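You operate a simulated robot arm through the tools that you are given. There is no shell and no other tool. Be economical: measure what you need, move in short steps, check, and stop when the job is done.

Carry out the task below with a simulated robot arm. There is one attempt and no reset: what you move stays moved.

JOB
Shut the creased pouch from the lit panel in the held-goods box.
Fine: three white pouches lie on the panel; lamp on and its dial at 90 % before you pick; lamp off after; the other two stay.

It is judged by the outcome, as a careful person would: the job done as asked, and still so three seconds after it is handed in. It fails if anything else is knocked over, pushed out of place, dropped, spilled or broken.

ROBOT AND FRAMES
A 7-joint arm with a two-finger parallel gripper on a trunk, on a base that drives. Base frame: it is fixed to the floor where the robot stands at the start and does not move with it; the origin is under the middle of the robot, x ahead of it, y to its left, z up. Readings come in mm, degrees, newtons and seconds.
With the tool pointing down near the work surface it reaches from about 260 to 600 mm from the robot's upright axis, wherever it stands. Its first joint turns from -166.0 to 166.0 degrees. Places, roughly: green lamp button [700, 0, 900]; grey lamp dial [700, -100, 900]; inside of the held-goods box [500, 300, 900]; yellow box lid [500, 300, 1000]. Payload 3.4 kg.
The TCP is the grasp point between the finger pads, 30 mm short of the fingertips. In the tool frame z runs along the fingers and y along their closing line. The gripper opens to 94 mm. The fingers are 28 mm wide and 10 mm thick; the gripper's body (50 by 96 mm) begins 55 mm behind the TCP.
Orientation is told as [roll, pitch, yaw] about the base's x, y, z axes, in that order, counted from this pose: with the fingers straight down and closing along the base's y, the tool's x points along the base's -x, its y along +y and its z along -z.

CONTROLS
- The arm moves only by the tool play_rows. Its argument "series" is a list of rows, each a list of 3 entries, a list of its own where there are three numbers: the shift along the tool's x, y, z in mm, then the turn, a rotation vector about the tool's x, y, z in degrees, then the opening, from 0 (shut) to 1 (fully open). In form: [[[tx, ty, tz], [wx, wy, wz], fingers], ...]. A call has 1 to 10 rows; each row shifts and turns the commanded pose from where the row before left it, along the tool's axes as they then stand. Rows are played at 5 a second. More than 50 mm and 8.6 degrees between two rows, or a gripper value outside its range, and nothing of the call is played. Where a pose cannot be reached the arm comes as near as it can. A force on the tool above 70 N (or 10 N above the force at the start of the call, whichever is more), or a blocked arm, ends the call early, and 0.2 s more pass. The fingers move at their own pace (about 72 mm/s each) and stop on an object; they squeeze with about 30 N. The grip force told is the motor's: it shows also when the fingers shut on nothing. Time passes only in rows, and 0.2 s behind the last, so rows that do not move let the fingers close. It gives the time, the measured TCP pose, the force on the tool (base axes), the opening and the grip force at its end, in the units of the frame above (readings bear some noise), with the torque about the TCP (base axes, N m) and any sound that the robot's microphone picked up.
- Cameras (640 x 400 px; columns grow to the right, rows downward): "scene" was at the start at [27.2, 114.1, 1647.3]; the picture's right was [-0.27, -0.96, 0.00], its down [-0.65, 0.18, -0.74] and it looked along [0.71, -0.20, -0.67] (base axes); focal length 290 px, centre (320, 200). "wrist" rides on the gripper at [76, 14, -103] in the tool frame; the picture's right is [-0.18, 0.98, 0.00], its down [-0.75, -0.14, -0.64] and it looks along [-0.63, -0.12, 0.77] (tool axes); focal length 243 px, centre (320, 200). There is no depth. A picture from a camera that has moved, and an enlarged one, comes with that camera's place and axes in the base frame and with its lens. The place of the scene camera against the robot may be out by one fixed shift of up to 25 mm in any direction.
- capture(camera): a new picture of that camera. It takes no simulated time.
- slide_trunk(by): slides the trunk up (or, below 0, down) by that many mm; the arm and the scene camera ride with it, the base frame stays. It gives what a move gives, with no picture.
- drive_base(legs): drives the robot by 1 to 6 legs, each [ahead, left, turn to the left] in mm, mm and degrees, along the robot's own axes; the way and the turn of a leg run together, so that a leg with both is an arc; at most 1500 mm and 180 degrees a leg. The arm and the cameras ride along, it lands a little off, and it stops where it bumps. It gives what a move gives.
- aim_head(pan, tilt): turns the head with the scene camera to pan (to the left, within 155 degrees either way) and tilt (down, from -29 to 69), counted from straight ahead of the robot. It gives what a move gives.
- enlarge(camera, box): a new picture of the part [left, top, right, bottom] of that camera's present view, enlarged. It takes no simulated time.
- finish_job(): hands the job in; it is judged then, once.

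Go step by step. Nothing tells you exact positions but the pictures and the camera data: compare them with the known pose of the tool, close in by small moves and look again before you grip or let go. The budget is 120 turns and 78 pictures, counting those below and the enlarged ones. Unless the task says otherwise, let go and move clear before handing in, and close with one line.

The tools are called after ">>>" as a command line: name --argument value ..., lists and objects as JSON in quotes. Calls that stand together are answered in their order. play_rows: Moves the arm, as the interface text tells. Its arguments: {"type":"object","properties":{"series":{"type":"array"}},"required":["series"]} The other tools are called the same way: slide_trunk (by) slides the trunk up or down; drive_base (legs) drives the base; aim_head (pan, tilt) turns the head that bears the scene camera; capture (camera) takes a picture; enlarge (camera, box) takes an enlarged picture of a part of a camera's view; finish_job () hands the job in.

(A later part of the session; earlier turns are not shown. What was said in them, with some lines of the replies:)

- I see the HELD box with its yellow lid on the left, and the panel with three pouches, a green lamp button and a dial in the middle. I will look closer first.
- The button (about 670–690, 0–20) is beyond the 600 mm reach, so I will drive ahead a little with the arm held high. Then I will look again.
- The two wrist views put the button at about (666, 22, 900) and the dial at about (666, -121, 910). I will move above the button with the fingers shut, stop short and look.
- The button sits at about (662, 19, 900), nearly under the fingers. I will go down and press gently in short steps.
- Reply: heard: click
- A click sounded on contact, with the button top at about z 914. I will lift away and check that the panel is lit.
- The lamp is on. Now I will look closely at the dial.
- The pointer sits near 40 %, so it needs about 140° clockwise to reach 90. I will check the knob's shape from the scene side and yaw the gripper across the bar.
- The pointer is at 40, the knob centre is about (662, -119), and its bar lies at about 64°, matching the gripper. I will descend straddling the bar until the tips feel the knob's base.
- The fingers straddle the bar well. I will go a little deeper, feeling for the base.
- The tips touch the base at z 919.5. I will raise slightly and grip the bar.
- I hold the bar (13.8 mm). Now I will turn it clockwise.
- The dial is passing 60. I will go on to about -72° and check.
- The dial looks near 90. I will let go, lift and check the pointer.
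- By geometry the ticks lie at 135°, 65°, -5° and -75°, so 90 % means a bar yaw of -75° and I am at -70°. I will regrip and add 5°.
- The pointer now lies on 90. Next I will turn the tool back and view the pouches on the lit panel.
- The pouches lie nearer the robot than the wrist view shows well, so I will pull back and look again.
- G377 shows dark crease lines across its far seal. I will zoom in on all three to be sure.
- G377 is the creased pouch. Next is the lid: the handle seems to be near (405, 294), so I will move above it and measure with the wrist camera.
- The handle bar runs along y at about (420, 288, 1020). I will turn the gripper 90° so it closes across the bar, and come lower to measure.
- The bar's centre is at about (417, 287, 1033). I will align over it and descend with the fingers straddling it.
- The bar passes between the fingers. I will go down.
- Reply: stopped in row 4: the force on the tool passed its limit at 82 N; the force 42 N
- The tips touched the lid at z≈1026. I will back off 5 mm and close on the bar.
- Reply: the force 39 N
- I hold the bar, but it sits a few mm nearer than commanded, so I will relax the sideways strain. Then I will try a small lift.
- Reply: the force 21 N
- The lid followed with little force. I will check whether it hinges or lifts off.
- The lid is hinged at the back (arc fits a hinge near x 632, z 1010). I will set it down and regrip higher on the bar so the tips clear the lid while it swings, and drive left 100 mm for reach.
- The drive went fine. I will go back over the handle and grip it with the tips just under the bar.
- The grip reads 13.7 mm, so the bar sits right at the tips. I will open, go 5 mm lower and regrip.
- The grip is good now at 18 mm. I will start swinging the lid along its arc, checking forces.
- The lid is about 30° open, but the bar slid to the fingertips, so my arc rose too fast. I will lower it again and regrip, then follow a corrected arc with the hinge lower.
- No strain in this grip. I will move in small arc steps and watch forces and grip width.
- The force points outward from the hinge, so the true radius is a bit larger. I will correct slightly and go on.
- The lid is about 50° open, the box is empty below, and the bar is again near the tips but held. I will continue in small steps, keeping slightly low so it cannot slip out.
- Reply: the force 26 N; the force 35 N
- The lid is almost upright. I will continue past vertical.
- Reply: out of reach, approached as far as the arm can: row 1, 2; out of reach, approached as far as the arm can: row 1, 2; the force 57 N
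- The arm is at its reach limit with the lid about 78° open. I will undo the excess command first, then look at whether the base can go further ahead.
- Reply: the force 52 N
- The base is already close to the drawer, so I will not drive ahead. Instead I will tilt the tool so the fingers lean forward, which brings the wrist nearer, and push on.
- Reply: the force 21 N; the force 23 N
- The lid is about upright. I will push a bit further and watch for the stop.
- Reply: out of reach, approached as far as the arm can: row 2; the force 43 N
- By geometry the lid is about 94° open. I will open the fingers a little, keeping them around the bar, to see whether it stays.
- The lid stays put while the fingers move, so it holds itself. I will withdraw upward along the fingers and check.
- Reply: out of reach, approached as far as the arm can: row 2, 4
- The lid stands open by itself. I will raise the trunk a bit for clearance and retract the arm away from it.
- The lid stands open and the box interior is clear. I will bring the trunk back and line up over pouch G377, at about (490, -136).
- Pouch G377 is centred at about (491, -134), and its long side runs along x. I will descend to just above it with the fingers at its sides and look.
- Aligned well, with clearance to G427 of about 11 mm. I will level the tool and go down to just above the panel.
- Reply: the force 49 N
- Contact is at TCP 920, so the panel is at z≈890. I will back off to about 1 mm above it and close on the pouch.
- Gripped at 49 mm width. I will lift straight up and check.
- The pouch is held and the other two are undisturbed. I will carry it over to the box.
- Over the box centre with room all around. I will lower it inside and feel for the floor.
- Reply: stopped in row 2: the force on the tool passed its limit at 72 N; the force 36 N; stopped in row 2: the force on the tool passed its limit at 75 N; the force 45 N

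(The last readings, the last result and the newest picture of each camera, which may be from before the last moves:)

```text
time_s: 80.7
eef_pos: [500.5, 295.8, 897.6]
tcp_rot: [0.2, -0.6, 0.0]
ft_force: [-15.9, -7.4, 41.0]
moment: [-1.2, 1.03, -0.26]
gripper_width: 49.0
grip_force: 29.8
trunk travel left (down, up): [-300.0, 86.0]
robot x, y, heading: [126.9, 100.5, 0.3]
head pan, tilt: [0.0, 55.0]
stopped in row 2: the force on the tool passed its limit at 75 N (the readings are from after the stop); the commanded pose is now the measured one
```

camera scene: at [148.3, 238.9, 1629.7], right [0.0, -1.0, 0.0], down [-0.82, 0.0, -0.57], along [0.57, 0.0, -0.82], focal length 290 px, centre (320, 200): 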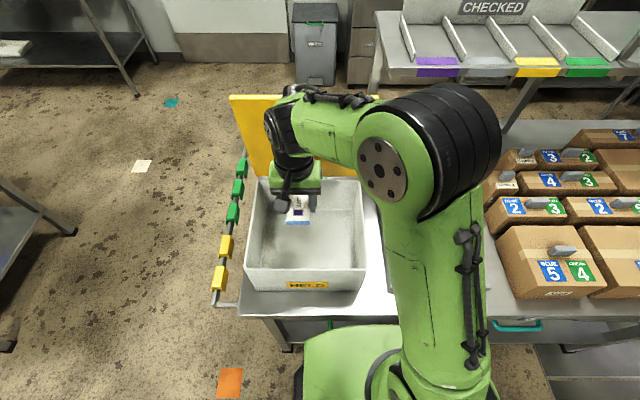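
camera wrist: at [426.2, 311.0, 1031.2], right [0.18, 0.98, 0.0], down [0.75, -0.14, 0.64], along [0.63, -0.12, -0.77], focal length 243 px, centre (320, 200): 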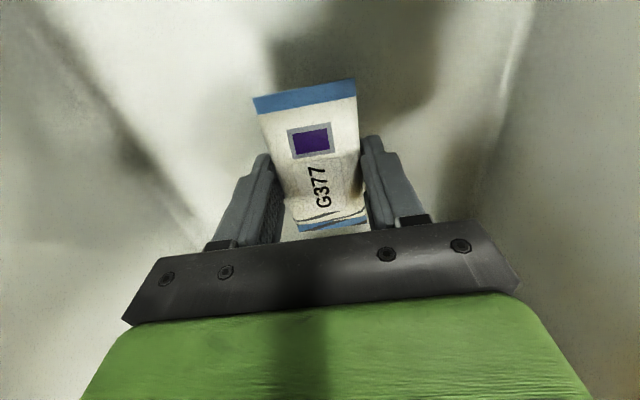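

The floor is touched. I will ease up 1 mm, let go and withdraw straight up.

>>> play_rows --series '[[[0, 0, -1.5], [0, 0, 0], 0], [[0, 0, 0], [0, 0, 0], 0.65], [[0, 0, 0], [0, 0, 0], 0.75], [[0, 0, -15], [0, 0, 0], 0.75], [[0, 0, -40], [0, 0, 0], 0.75], [[0, 0, -45], [0, 0, 0], 0.75], [[0, 0, -45], [0, 0, 0], 0.75], [[0, 0, -45], [0, 0, 0], 0.75]]'

>>> capture --camera "wrist"

```text
time_s: 82.5
eef_pos: [502.6, 296.0, 1088.2]
tcp_rot: [0.3, -0.7, -0.1]
ft_force: [0.2, -0.2, -0.1]
moment: [0.03, 0.0, 0.0]
gripper_width: 70.4
grip_force: 0.1
trunk travel left (down, up): [-300.0, 86.0]
robot x, y, heading: [128.1, 99.2, -0.2]
head pan, tilt: [0.0, 55.0]
```

```text
13 pictures are left
camera wrist: at [424.3, 312.3, 1190.6], right [0.18, 0.98, 0.01], down [0.75, -0.14, 0.65], along [0.64, -0.12, -0.76], focal length 243 px, centre (320, 200)
```

wrist: 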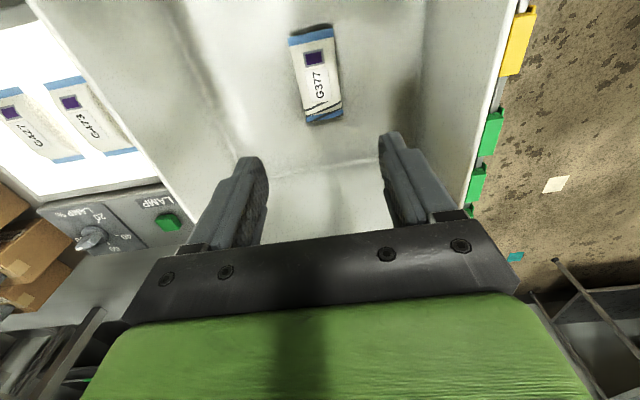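

The pouch lies flat in the box. Now the lid: I will raise the trunk for better reach, turn the gripper 90° and go back to the handle.

>>> slide_trunk --by 80

>>> play_rows --series '[[[0, 0, -20], [0, 0, -8.5], 0.75], [[0, 0, -20], [0, 0, -8.5], 0.6], [[0, 0, -20], [0, 0, -8.5], 0.5], [[0, 0, -20], [0, 0, -8.5], 0.5], [[0, 0, -20], [0, 0, -8.5], 0.5], [[0, 0, -20], [0, 0, -8.5], 0.5], [[0, 0, -20], [0, 0, -8.5], 0.5], [[0, 0, -20], [0, 0, -8.5], 0.5], [[0, 0, -20], [0, 0, -8.5], 0.5], [[0, 0, -20], [0, 0, -8.5], 0.5]]'

>>> play_rows --series '[[[0, 0, 0], [0, 0, -5], 0.5], [[0, -40, 0], [5, 0, 0], 0.5], [[0, -40, 0], [5, 0, 0], 0.5], [[0, -40, 4], [5, 0, 0], 0.5], [[10, -35, 10], [0, 0, 0], 0.5]]'

>>> capture --camera "wrist"

```text
time_s: 83.7
eef_pos: [503.4, 297.8, 1168.6]
tcp_rot: [0.1, -0.6, 0.0]
ft_force: [-0.6, -0.8, 0.0]
moment: [0.01, 0.02, -0.03]
gripper_width: 70.2
grip_force: 0.1
trunk travel left (down, up): [-380.0, 6.0]
robot x, y, heading: [129.1, 101.0, 0.2]
head pan, tilt: [0.0, 55.0]
```

```text
time_s: 85.9
eef_pos: [501.4, 296.0, 1367.8]
tcp_rot: [-0.7, -0.3, 85.1]
ft_force: [-0.3, 1.1, -0.2]
moment: [0.03, -0.01, 0.01]
gripper_width: 46.8
grip_force: 0.1
trunk travel left (down, up): [-380.0, 6.0]
robot x, y, heading: [128.0, 98.6, -0.0]
head pan, tilt: [0.0, 55.0]
```

```text
time_s: 87.1
eef_pos: [660.5, 286.6, 1376.0]
tcp_rot: [-15.5, -0.2, 90.0]
ft_force: [0.9, -0.3, -0.2]
moment: [-0.01, 0.04, -0.02]
gripper_width: 46.9
grip_force: 0.1
trunk travel left (down, up): [-380.0, 6.0]
robot x, y, heading: [129.1, 100.0, 0.3]
head pan, tilt: [0.0, 55.0]
```

```text
12 pictures are left
camera wrist: at [618.0, 212.2, 1470.3], right [-0.95, 0.18, -0.26], down [-0.03, 0.75, 0.66], along [0.32, 0.63, -0.71], focal length 243 px, centre (320, 200)
```

wrist: 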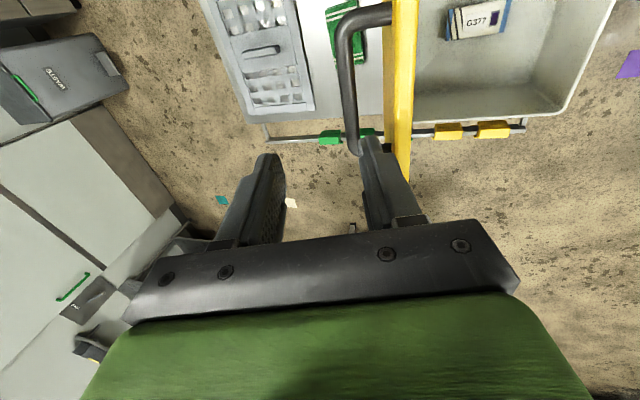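

The bar is at about x 669, and the lid stands near 88° with good reach now. I will straighten the tool, align over the bar and descend around it.

>>> play_rows --series '[[[0, 0, 0], [-5, 0, 0], 0.4], [[0, 0, 0], [-5, 0, 0], 0.4], [[0, -9, 0], [-5.4, 0, 0], 0.4], [[3, 0, 30], [0, 0, 0], 0.4], [[0, 0, 35], [0, 0, 0], 0.4]]'

>>> capture --camera "wrist"

```text
time_s: 88.3
eef_pos: [625.7, 281.8, 1290.6]
tcp_rot: [-0.3, -0.1, 90.0]
ft_force: [0.3, 0.3, 0.1]
moment: [0.0, -0.05, 0.01]
gripper_width: 37.5
grip_force: 0.1
out of reach, approached as far as the arm can: row 1, 2, 3
trunk travel left (down, up): [-380.0, 6.0]
robot x, y, heading: [131.3, 101.6, -0.0]
head pan, tilt: [0.0, 55.0]
```

```text
11 pictures are left
camera wrist: at [610.6, 207.2, 1392.3], right [-0.98, 0.18, 0.0], down [0.14, 0.75, 0.65], along [0.12, 0.63, -0.76], focal length 243 px, centre (320, 200)
```

wrist: 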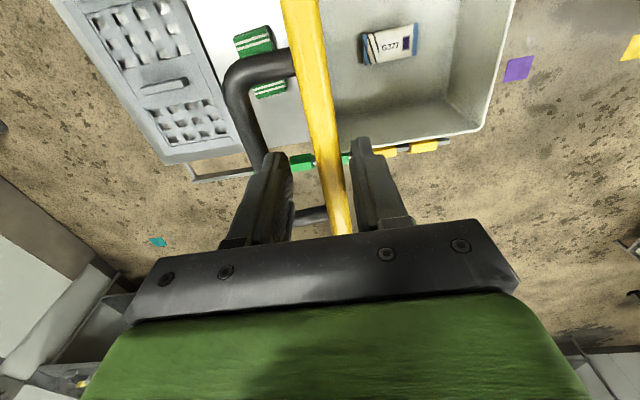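

The arm fell short when upright and straddles the lid edge instead. I will go back up, tilt 15° again as before, and come down on the bar.

>>> play_rows --series '[[[0, 0, -40], [0, 0, 0], 0.4], [[0, 0, -40], [0, 0, 0], 0.4], [[0, 0, 0], [5, 0, 0], 0.4], [[0, 0, 0], [5, 0, 0], 0.4], [[0, 0, 0], [5.4, 0, 0], 0.4]]'

```text
time_s: 89.5
eef_pos: [615.3, 279.2, 1355.6]
tcp_rot: [-15.8, -0.1, 90.1]
ft_force: [-0.8, 0.0, -0.9]
moment: [0.04, 0.03, -0.03]
gripper_width: 37.6
grip_force: 0.1
out of reach, approached as far as the arm can: row 2
trunk travel left (down, up): [-380.0, 6.0]
robot x, y, heading: [128.1, 100.1, 0.2]
head pan, tilt: [0.0, 55.0]
```

>>> play_rows --series '[[[-2, -9.2, 24.4], [0, 0, 0], 0.35], [[-2, -9.2, 24.4], [0, 0, 0], 0.35]]'

>>> capture --camera "wrist"

```text
time_s: 90.1
eef_pos: [648.6, 283.8, 1312.3]
tcp_rot: [-15.7, -0.2, 89.9]
ft_force: [0.1, 0.6, -0.4]
moment: [-0.03, 0.02, -0.02]
gripper_width: 32.9
grip_force: 0.2
trunk travel left (down, up): [-380.0, 6.0]
robot x, y, heading: [130.3, 100.9, 0.2]
head pan, tilt: [0.0, 55.0]
```

```text
10 pictures are left
camera wrist: at [607.1, 208.7, 1407.7], right [-0.95, 0.18, -0.27], down [-0.04, 0.75, 0.66], along [0.32, 0.63, -0.7], focal length 243 px, centre (320, 200)
```

wrist: 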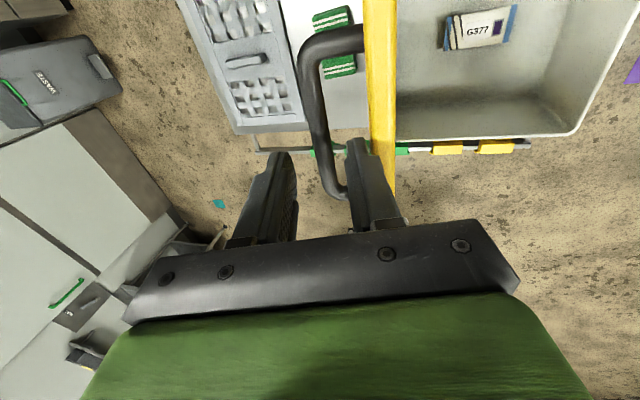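

The bar lies right on the tool's axis. I will advance along the fingers and close.

>>> play_rows --series '[[[0, 0, 20], [0, 0, 0], 0.35], [[0, 0, 15], [0, 0, 0], 0.35], [[0, 0, 8], [0, 0, 0], 0.35], [[0, 0, 8], [0, 0, 0], 0.35], [[0, 0, 0], [0, 0, 0], 0.1], [[0, 0, 0], [0, 0, 0], 0], [[0, 0, 0], [0, 0, 0], 0]]'

>>> capture --camera "wrist"

```text
time_s: 90.8
eef_pos: [662.4, 281.0, 1293.4]
tcp_rot: [-18.0, -1.0, 90.0]
ft_force: [-1.1, -2.2, 40.1]
moment: [-0.62, 1.14, 0.0]
gripper_width: 26.8
grip_force: 0.1
trunk travel left (down, up): [-380.0, 6.0]
robot x, y, heading: [130.9, 101.9, 0.2]
head pan, tilt: [0.0, 55.0]
stopped in row 3: the force on the tool passed its limit at 75 N (the readings are from after the stop); the commanded pose is now the measured one
```

```text
9 pictures are left
camera wrist: at [616.5, 205.7, 1385.8], right [-0.93, 0.19, -0.3], down [-0.06, 0.74, 0.67], along [0.35, 0.64, -0.68], focal length 243 px, centre (320, 200)
```

wrist: 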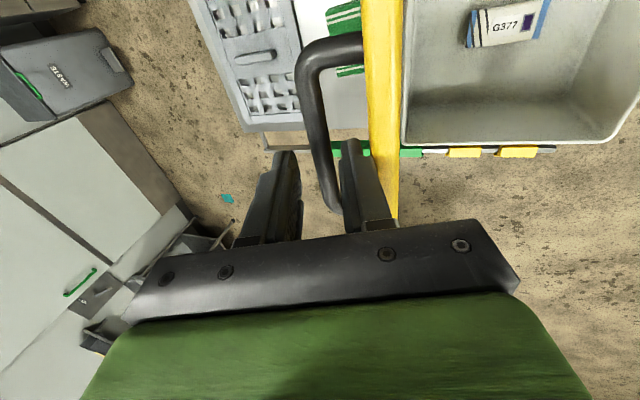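

The near finger touched the lid's top edge, so the tilt leans it too close to the lid. I will back out, reduce the tilt to 10°, narrow the opening and try again.

>>> play_rows --series '[[[0, 0, -12], [0, 0, 0], 0.29], [[0, 0, -13], [0, 0, 0], 0.29], [[0, 0, 0], [-4, 0, 0], 0.29], [[0, -3, 0], [-4, 0, 0], 0.29]]'

>>> capture --camera "wrist"

```text
time_s: 91.8
eef_pos: [658.3, 285.2, 1309.1]
tcp_rot: [-9.0, -0.8, 90.1]
ft_force: [-0.8, 0.5, -0.6]
moment: [0.0, -0.05, -0.03]
gripper_width: 27.2
grip_force: 0.0
trunk travel left (down, up): [-380.0, 6.0]
robot x, y, heading: [130.0, 102.2, 0.1]
head pan, tilt: [0.0, 55.0]
```

```text
8 pictures are left
camera wrist: at [627.9, 208.6, 1408.3], right [-0.97, 0.18, -0.15], down [0.04, 0.74, 0.67], along [0.24, 0.64, -0.73], focal length 243 px, centre (320, 200)
```

wrist: 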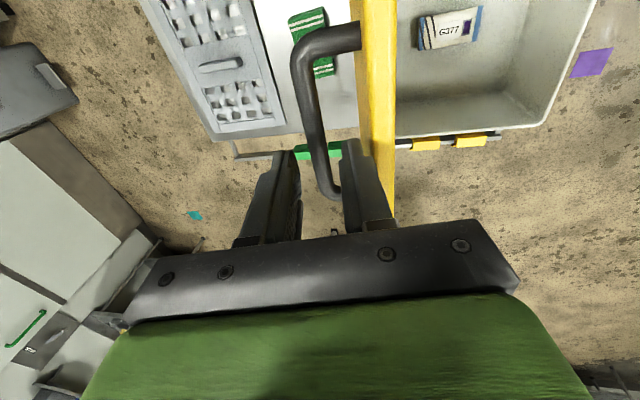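

Now the near finger clears the lid edge by about 5 mm, and the bar at x≈675 lies ahead of the gap. I will shift 4 mm and advance.

>>> play_rows --series '[[[0, -4, 10], [0, 0, 0], 0.29], [[0, 0, 14], [0, 0, 0], 0.29], [[0, 0, 14], [0, 0, 0], 0.29], [[0, 0, 8], [0, 0, 0], 0.29], [[0, 0, 7], [0, 0, 0], 0.29]]'

>>> capture --camera "wrist"

```text
time_s: 93.0
eef_pos: [671.4, 285.9, 1257.3]
tcp_rot: [-9.2, -1.0, 90.2]
ft_force: [-0.5, -0.3, -0.2]
moment: [0.0, -0.03, -0.04]
gripper_width: 27.6
grip_force: 0.1
trunk travel left (down, up): [-380.0, 6.0]
robot x, y, heading: [129.7, 102.0, -0.1]
head pan, tilt: [0.0, 55.0]
```

```text
7 pictures are left
camera wrist: at [639.4, 208.4, 1357.7], right [-0.97, 0.18, -0.15], down [0.04, 0.74, 0.67], along [0.24, 0.64, -0.73], focal length 243 px, centre (320, 200)
```

wrist: 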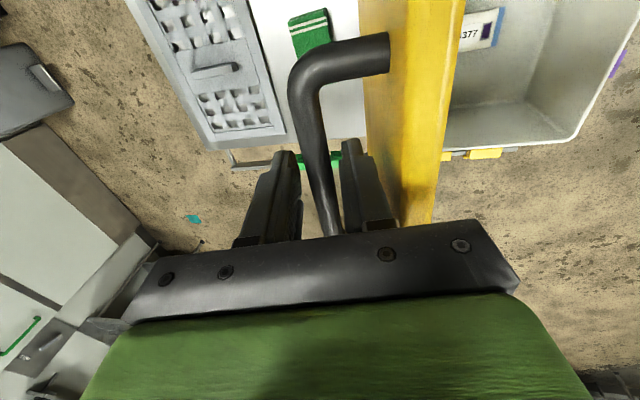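

The bar is between the fingers. I will grip it.

>>> play_rows --series '[[[0, 0, 2], [0, 0, 0], 0.29], [[0, 0, 0], [0, 0, 0], 0], [[0, 0, 0], [0, 0, 0], 0], [[0, 0, 0], [0, 0, 0], 0]]'

```text
time_s: 94.0
eef_pos: [669.5, 285.7, 1261.0]
tcp_rot: [-9.4, -0.9, 90.4]
ft_force: [3.1, 0.4, 17.0]
moment: [-0.48, -0.04, 0.88]
gripper_width: 13.7
grip_force: 45.0
trunk travel left (down, up): [-380.0, 6.0]
robot x, y, heading: [130.4, 100.2, -0.2]
head pan, tilt: [0.0, 55.0]
```

Only the tips hold (13.7 mm). I will open, go 7 mm deeper and regrip.

>>> play_rows --series '[[[0, 0, 0], [0, 0, 0], 0.29], [[0, 0, 4], [0, 0, 0], 0.29], [[0, 0, 4], [0, 0, 0], 0.29], [[0, 0, 0], [0, 0, 0], 0], [[0, 0, 0], [0, 0, 0], 0], [[0, 0, 0], [0, 0, 0], 0]]'

```text
time_s: 95.5
eef_pos: [670.7, 285.2, 1248.2]
tcp_rot: [-9.0, -0.8, 90.2]
ft_force: [-0.4, 0.0, -2.4]
moment: [-0.19, 0.02, 0.6]
gripper_width: 18.1
grip_force: 44.9
trunk travel left (down, up): [-380.0, 6.0]
robot x, y, heading: [132.8, 98.6, 0.1]
head pan, tilt: [0.0, 55.0]
```

I have a full 18 mm grip. Now I will swing the lid closed along the known arc, straightening the tool on the way.

>>> play_rows --series '[[[0, 8.85, -2.35], [0, 0, 0], 0], [[0, 8.85, -2.35], [0, 0, 0], 0], [[0, 9, -1.9], [-2.2, 0, 0], 0], [[0, 9, -1.9], [-2.3, 0, 0], 0], [[0, 9.1, -0.3], [-2.2, 0, 0], 0], [[0, 9.1, -0.3], [-2.3, 0, 0], 0], [[0, 0, 0], [0, 0, 0], 0]]'

```text
time_s: 97.0
eef_pos: [616.1, 285.0, 1251.5]
tcp_rot: [0.1, -0.9, 90.1]
ft_force: [0.4, -1.3, -5.4]
moment: [0.23, -0.05, 0.42]
gripper_width: 18.2
grip_force: 44.8
trunk travel left (down, up): [-380.0, 6.0]
robot x, y, heading: [128.7, 102.7, 0.0]
head pan, tilt: [0.0, 55.0]
```

>>> play_rows --series '[[[0, 20, 3], [0, 0, 0], 0], [[0, 19.7, 4.4], [0, 0, 0], 0], [[0, 19.2, 6], [0, 0, 0], 0], [[0, 18.6, 7.7], [0, 0, 0], 0], [[0, 0, 0], [0, 0, 0], 0]]'

>>> play_rows --series '[[[0, 17.9, 9.3], [0, 0, 0], 0], [[0, 17, 10.9], [0, 0, 0], 0], [[0, 16, 12.2], [0, 0, 0], 0], [[0, 0, 0], [0, 0, 0], 0]]'

```text
time_s: 98.2
eef_pos: [540.3, 285.2, 1231.3]
tcp_rot: [-0.1, -0.7, 90.1]
ft_force: [3.6, -1.1, -8.7]
moment: [-0.21, 0.04, 0.39]
gripper_width: 17.9
grip_force: 45.0
trunk travel left (down, up): [-380.0, 6.0]
robot x, y, heading: [129.2, 101.1, -0.0]
head pan, tilt: [0.0, 55.0]
```

```text
time_s: 99.2
eef_pos: [488.3, 284.7, 1199.5]
tcp_rot: [-0.1, -0.9, 90.1]
ft_force: [1.4, -6.1, -3.1]
moment: [-0.52, -0.06, 0.19]
gripper_width: 17.8
grip_force: 44.8
trunk travel left (down, up): [-380.0, 6.0]
robot x, y, heading: [131.2, 102.8, 0.2]
head pan, tilt: [0.0, 55.0]
```

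>>> play_rows --series '[[[0, 15, 14.5], [0, 0, 0], 0], [[0, 13.7, 14.8], [0, 0, 0], 0], [[0, 12.2, 16], [0, 0, 0], 0], [[0, 10.8, 17], [0, 0, 0], 0], [[0, 0, 0], [0, 0, 0], 0]]'

>>> play_rows --series '[[[0, 9.4, 17.9], [0, 0, 0], 0], [[0, 7.7, 18.6], [0, 0, 0], 0], [[0, 6, 19.2], [0, 0, 0], 0], [[0, 0, 0], [0, 0, 0], 0]]'

```text
time_s: 100.5
eef_pos: [434.6, 285.7, 1136.5]
tcp_rot: [-0.3, -0.8, 90.3]
ft_force: [-10.9, -5.1, 3.8]
moment: [0.08, 0.11, -0.02]
gripper_width: 13.7
grip_force: 44.8
trunk travel left (down, up): [-380.0, 6.0]
robot x, y, heading: [130.2, 98.6, 0.1]
head pan, tilt: [0.0, 55.0]
```

```text
time_s: 101.5
eef_pos: [412.5, 287.0, 1081.3]
tcp_rot: [-0.2, -0.8, 90.2]
ft_force: [-11.4, 1.6, -0.2]
moment: [0.3, 0.22, -0.24]
gripper_width: 13.5
grip_force: 45.6
trunk travel left (down, up): [-380.0, 6.0]
robot x, y, heading: [129.6, 99.3, 0.1]
head pan, tilt: [0.0, 55.0]
```

>>> play_rows --series '[[[0, 2, 6], [0, 0, 0], 0], [[0, 1, 4], [0, 0, 0], 0], [[0, 0, 2], [0, 0, 0], 0], [[0, 0, 1.5], [0, 0, 0], 0], [[0, 0, 0], [0, 0, 0], 0]]'

>>> enlarge --camera "scene" --box '[200, 170, 400, 310]'

```text
time_s: 102.7
eef_pos: [409.0, 285.3, 1069.2]
tcp_rot: [-0.5, -1.0, 89.9]
ft_force: [-5.7, -1.8, 47.4]
moment: [-1.03, 0.03, -0.12]
gripper_width: 13.5
grip_force: 44.7
trunk travel left (down, up): [-380.0, 6.0]
robot x, y, heading: [126.7, 101.1, 0.1]
head pan, tilt: [0.0, 55.0]
```

```text
2.86 times, centred on (300, 240) of scene
camera zoom: at [142.8, 234.6, 1710.6], right [0.0, -1.0, 0.0], down [-0.82, 0.0, -0.58], along [0.58, 0.0, -0.82], focal length 828 px, centre (377, 86)
```

zoom: 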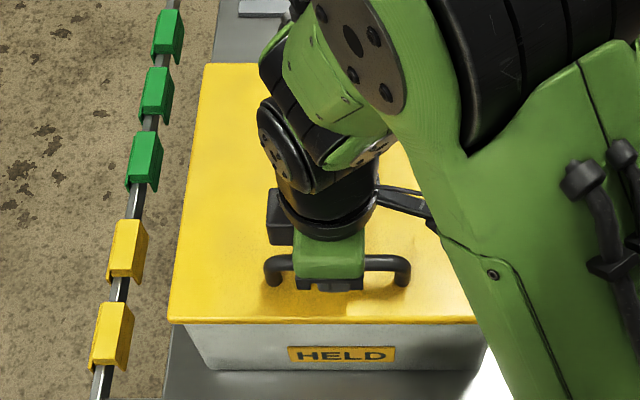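

The lid is shut. I will let go, rise, restore the trunk and head for the lamp button.

>>> play_rows --series '[[[0, 0, -2], [0, 0, 0], 0], [[0, 0, 0], [0, 0, 0], 0.4], [[0, 0, 0], [0, 0, 0], 0.4], [[0, 0, -30], [0, 0, 0], 0.4], [[0, 0, -45], [0, 0, 0], 0.3], [[0, 0, -45], [0, 0, 0], 0], [[0, 0, -45], [0, 0, 0], 0], [[0, 0, -45], [0, 0, 0], 0]]'

>>> slide_trunk --by -80

>>> play_rows --series '[[[0, 0, 0], [0, 0, 8.5], 0], [[0, 0, 0], [0, 0, 8.5], 0], [[0, 0, 0], [0, 0, 8.5], 0], [[0, 0, 0], [0, 0, 8.5], 0], [[0, 0, 0], [0, 0, 8.5], 0], [[0, 0, 0], [0, 0, 8.5], 0], [[0, 0, 0], [0, 0, 8.5], 0], [[0, 0, 0], [0, 0, 8.5], 0], [[0, 0, 0], [0, 0, 8.5], 0], [[0, 0, 0], [0, 0, 8.5], 0]]'

```text
time_s: 104.5
eef_pos: [410.0, 284.8, 1280.3]
tcp_rot: [-0.1, -0.8, 90.1]
ft_force: [-0.2, -0.2, -0.3]
moment: [-0.01, -0.02, -0.07]
gripper_width: 0.4
grip_force: 29.8
trunk travel left (down, up): [-380.0, 6.0]
robot x, y, heading: [133.0, 102.1, -0.1]
head pan, tilt: [0.0, 55.0]
```

```text
time_s: 105.6
eef_pos: [410.1, 284.8, 1198.5]
tcp_rot: [-0.2, -0.8, 90.1]
ft_force: [-0.1, -0.2, 0.8]
moment: [-0.02, -0.02, -0.03]
gripper_width: 0.0
grip_force: 30.4
trunk travel left (down, up): [-300.0, 86.0]
robot x, y, heading: [128.8, 99.2, 0.1]
head pan, tilt: [0.0, 55.0]
```

```text
time_s: 107.8
eef_pos: [410.4, 285.5, 1198.6]
tcp_rot: [0.7, -0.2, 5.0]
ft_force: [-0.1, -0.5, -1.4]
moment: [0.02, 0.01, -0.01]
gripper_width: 0.0
grip_force: 30.3
trunk travel left (down, up): [-300.0, 86.0]
robot x, y, heading: [128.3, 102.3, 0.2]
head pan, tilt: [0.0, 55.0]
```

>>> play_rows --series '[[[0, 0, 0], [0.7, 0, 5], 0], [[-27.8, -29.7, 16], [0, 0, 0], 0], [[-27.8, -29.7, 16], [0, 0, 0], 0], [[-27.8, -29.7, 16], [0, 0, 0], 0], [[-27.8, -29.7, 16], [0, 0, 0], 0], [[-27.8, -29.7, 16], [0, 0, 0], 0], [[-27.8, -29.7, 16], [0, 0, 0], 0], [[-27.8, -29.7, 16], [0, 0, 0], 0], [[-27.8, -29.7, 16], [0, 0, 0], 0], [[-27.8, -29.7, 16], [0, 0, 0], 0]]'

>>> capture --camera "wrist"

```text
time_s: 110.0
eef_pos: [662.2, 16.5, 1053.8]
tcp_rot: [0.0, -0.1, 0.1]
ft_force: [0.8, -0.1, 0.0]
moment: [-0.04, 0.02, 0.0]
gripper_width: 0.1
grip_force: 30.2
trunk travel left (down, up): [-300.0, 86.0]
robot x, y, heading: [124.7, 99.2, 0.3]
head pan, tilt: [0.0, 55.0]
```

```text
5 pictures are left
camera wrist: at [585.0, 31.0, 1156.0], right [0.18, 0.98, 0.0], down [0.75, -0.14, 0.64], along [0.63, -0.12, -0.77], focal length 243 px, centre (320, 200)
```

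wrist: 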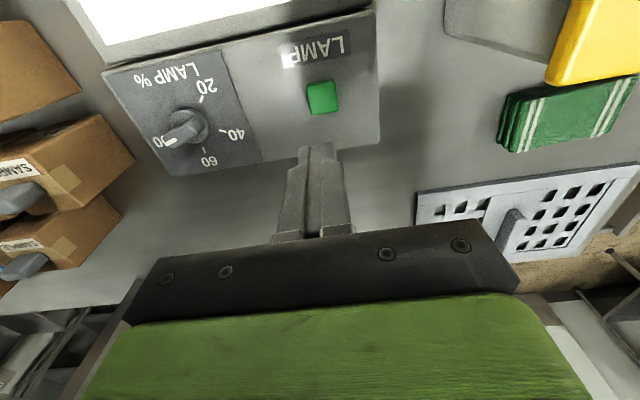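

The lamp is still on and the button is in the same place. I will press it once.

>>> play_rows --series '[[[1, 2, 45], [0, 0, 0], 0], [[0, 0, 45], [0, 0, 0], 0], [[0, 0, 14], [0, 0, 0], 0], [[0, 0, 6], [0, 0, 0], 0]]'

```text
time_s: 111.0
eef_pos: [658.6, 21.5, 945.9]
tcp_rot: [0.1, -0.2, 0.1]
ft_force: [-0.9, -0.2, 3.6]
moment: [0.01, 0.08, 0.03]
gripper_width: 0.1
grip_force: 29.6
trunk travel left (down, up): [-300.0, 86.0]
robot x, y, heading: [129.7, 100.3, -0.1]
head pan, tilt: [0.0, 55.0]
heard: click
```

A click sounded. I will retract and check that everything is off and in place.

>>> play_rows --series '[[[0, 0, -40], [0, 0, 0], 0], [[0, 0, -45], [0, 0, 0], 0], [[0, 0, -45], [0, 0, 0], 0], [[0, 0, -45], [0, 0, 0], 0], [[0, 0, -45], [0, 0, 0], 0], [[30, 0, -20], [0, 0, 0], 0], [[40, -20, 0], [0, 0, 0], 0], [[40, -30, 0], [0, 0, 0], 0], [[40, -30, 0], [0, 0, 0], 0], [[30, -30, 0], [0, 0, 0], 0]]'

>>> capture --camera "scene"

>>> capture --camera "wrist"

```text
time_s: 113.2
eef_pos: [477.2, -90.6, 1185.3]
tcp_rot: [0.1, -0.2, 0.1]
ft_force: [0.7, 1.2, -0.5]
moment: [-0.01, -0.03, -0.03]
gripper_width: 0.0
grip_force: 30.5
trunk travel left (down, up): [-300.0, 86.0]
robot x, y, heading: [131.3, 103.3, -0.1]
head pan, tilt: [0.0, 55.0]
```

```text
4 pictures are left
camera scene: at [146.7, 235.8, 1630.0], right [0.0, -1.0, 0.0], down [-0.82, 0.0, -0.57], along [0.57, 0.0, -0.82], focal length 290 px, centre (320, 200)
```

scene: 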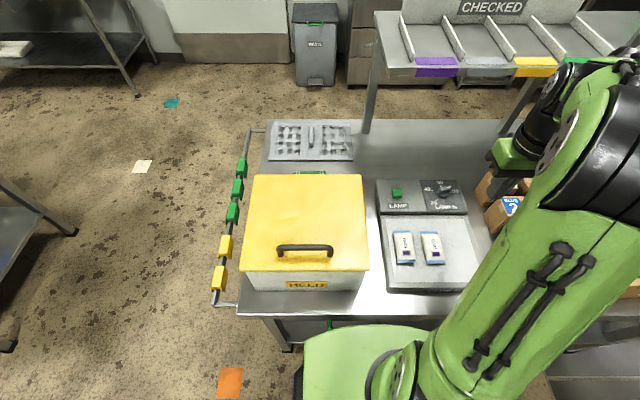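

```text
3 pictures are left
camera wrist: at [400.0, -74.7, 1287.6], right [0.18, 0.98, 0.0], down [0.75, -0.14, 0.64], along [0.63, -0.11, -0.76], focal length 243 px, centre (320, 200)
```

wrist: 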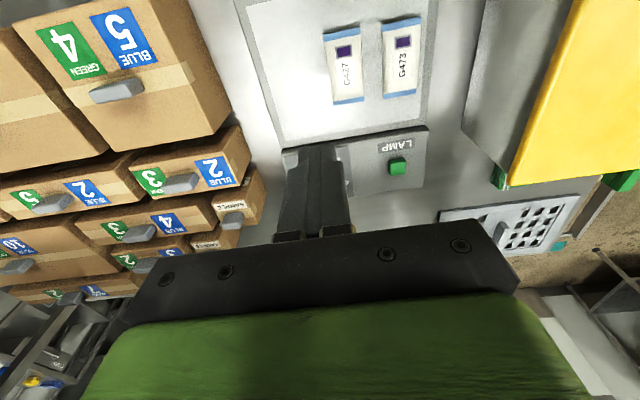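

The lamp is off, the lid is shut with G377 inside, and the other two pouches lie where they were. The arm is clear, so I am handing in.

>>> finish_job

```text
The job is handed in.
```

The creased pouch, G377, is in the held-goods box with the lid shut; I picked it with the lamp on and the dial at 90 %, the lamp is now off, and G427 and G473 are still on the panel.
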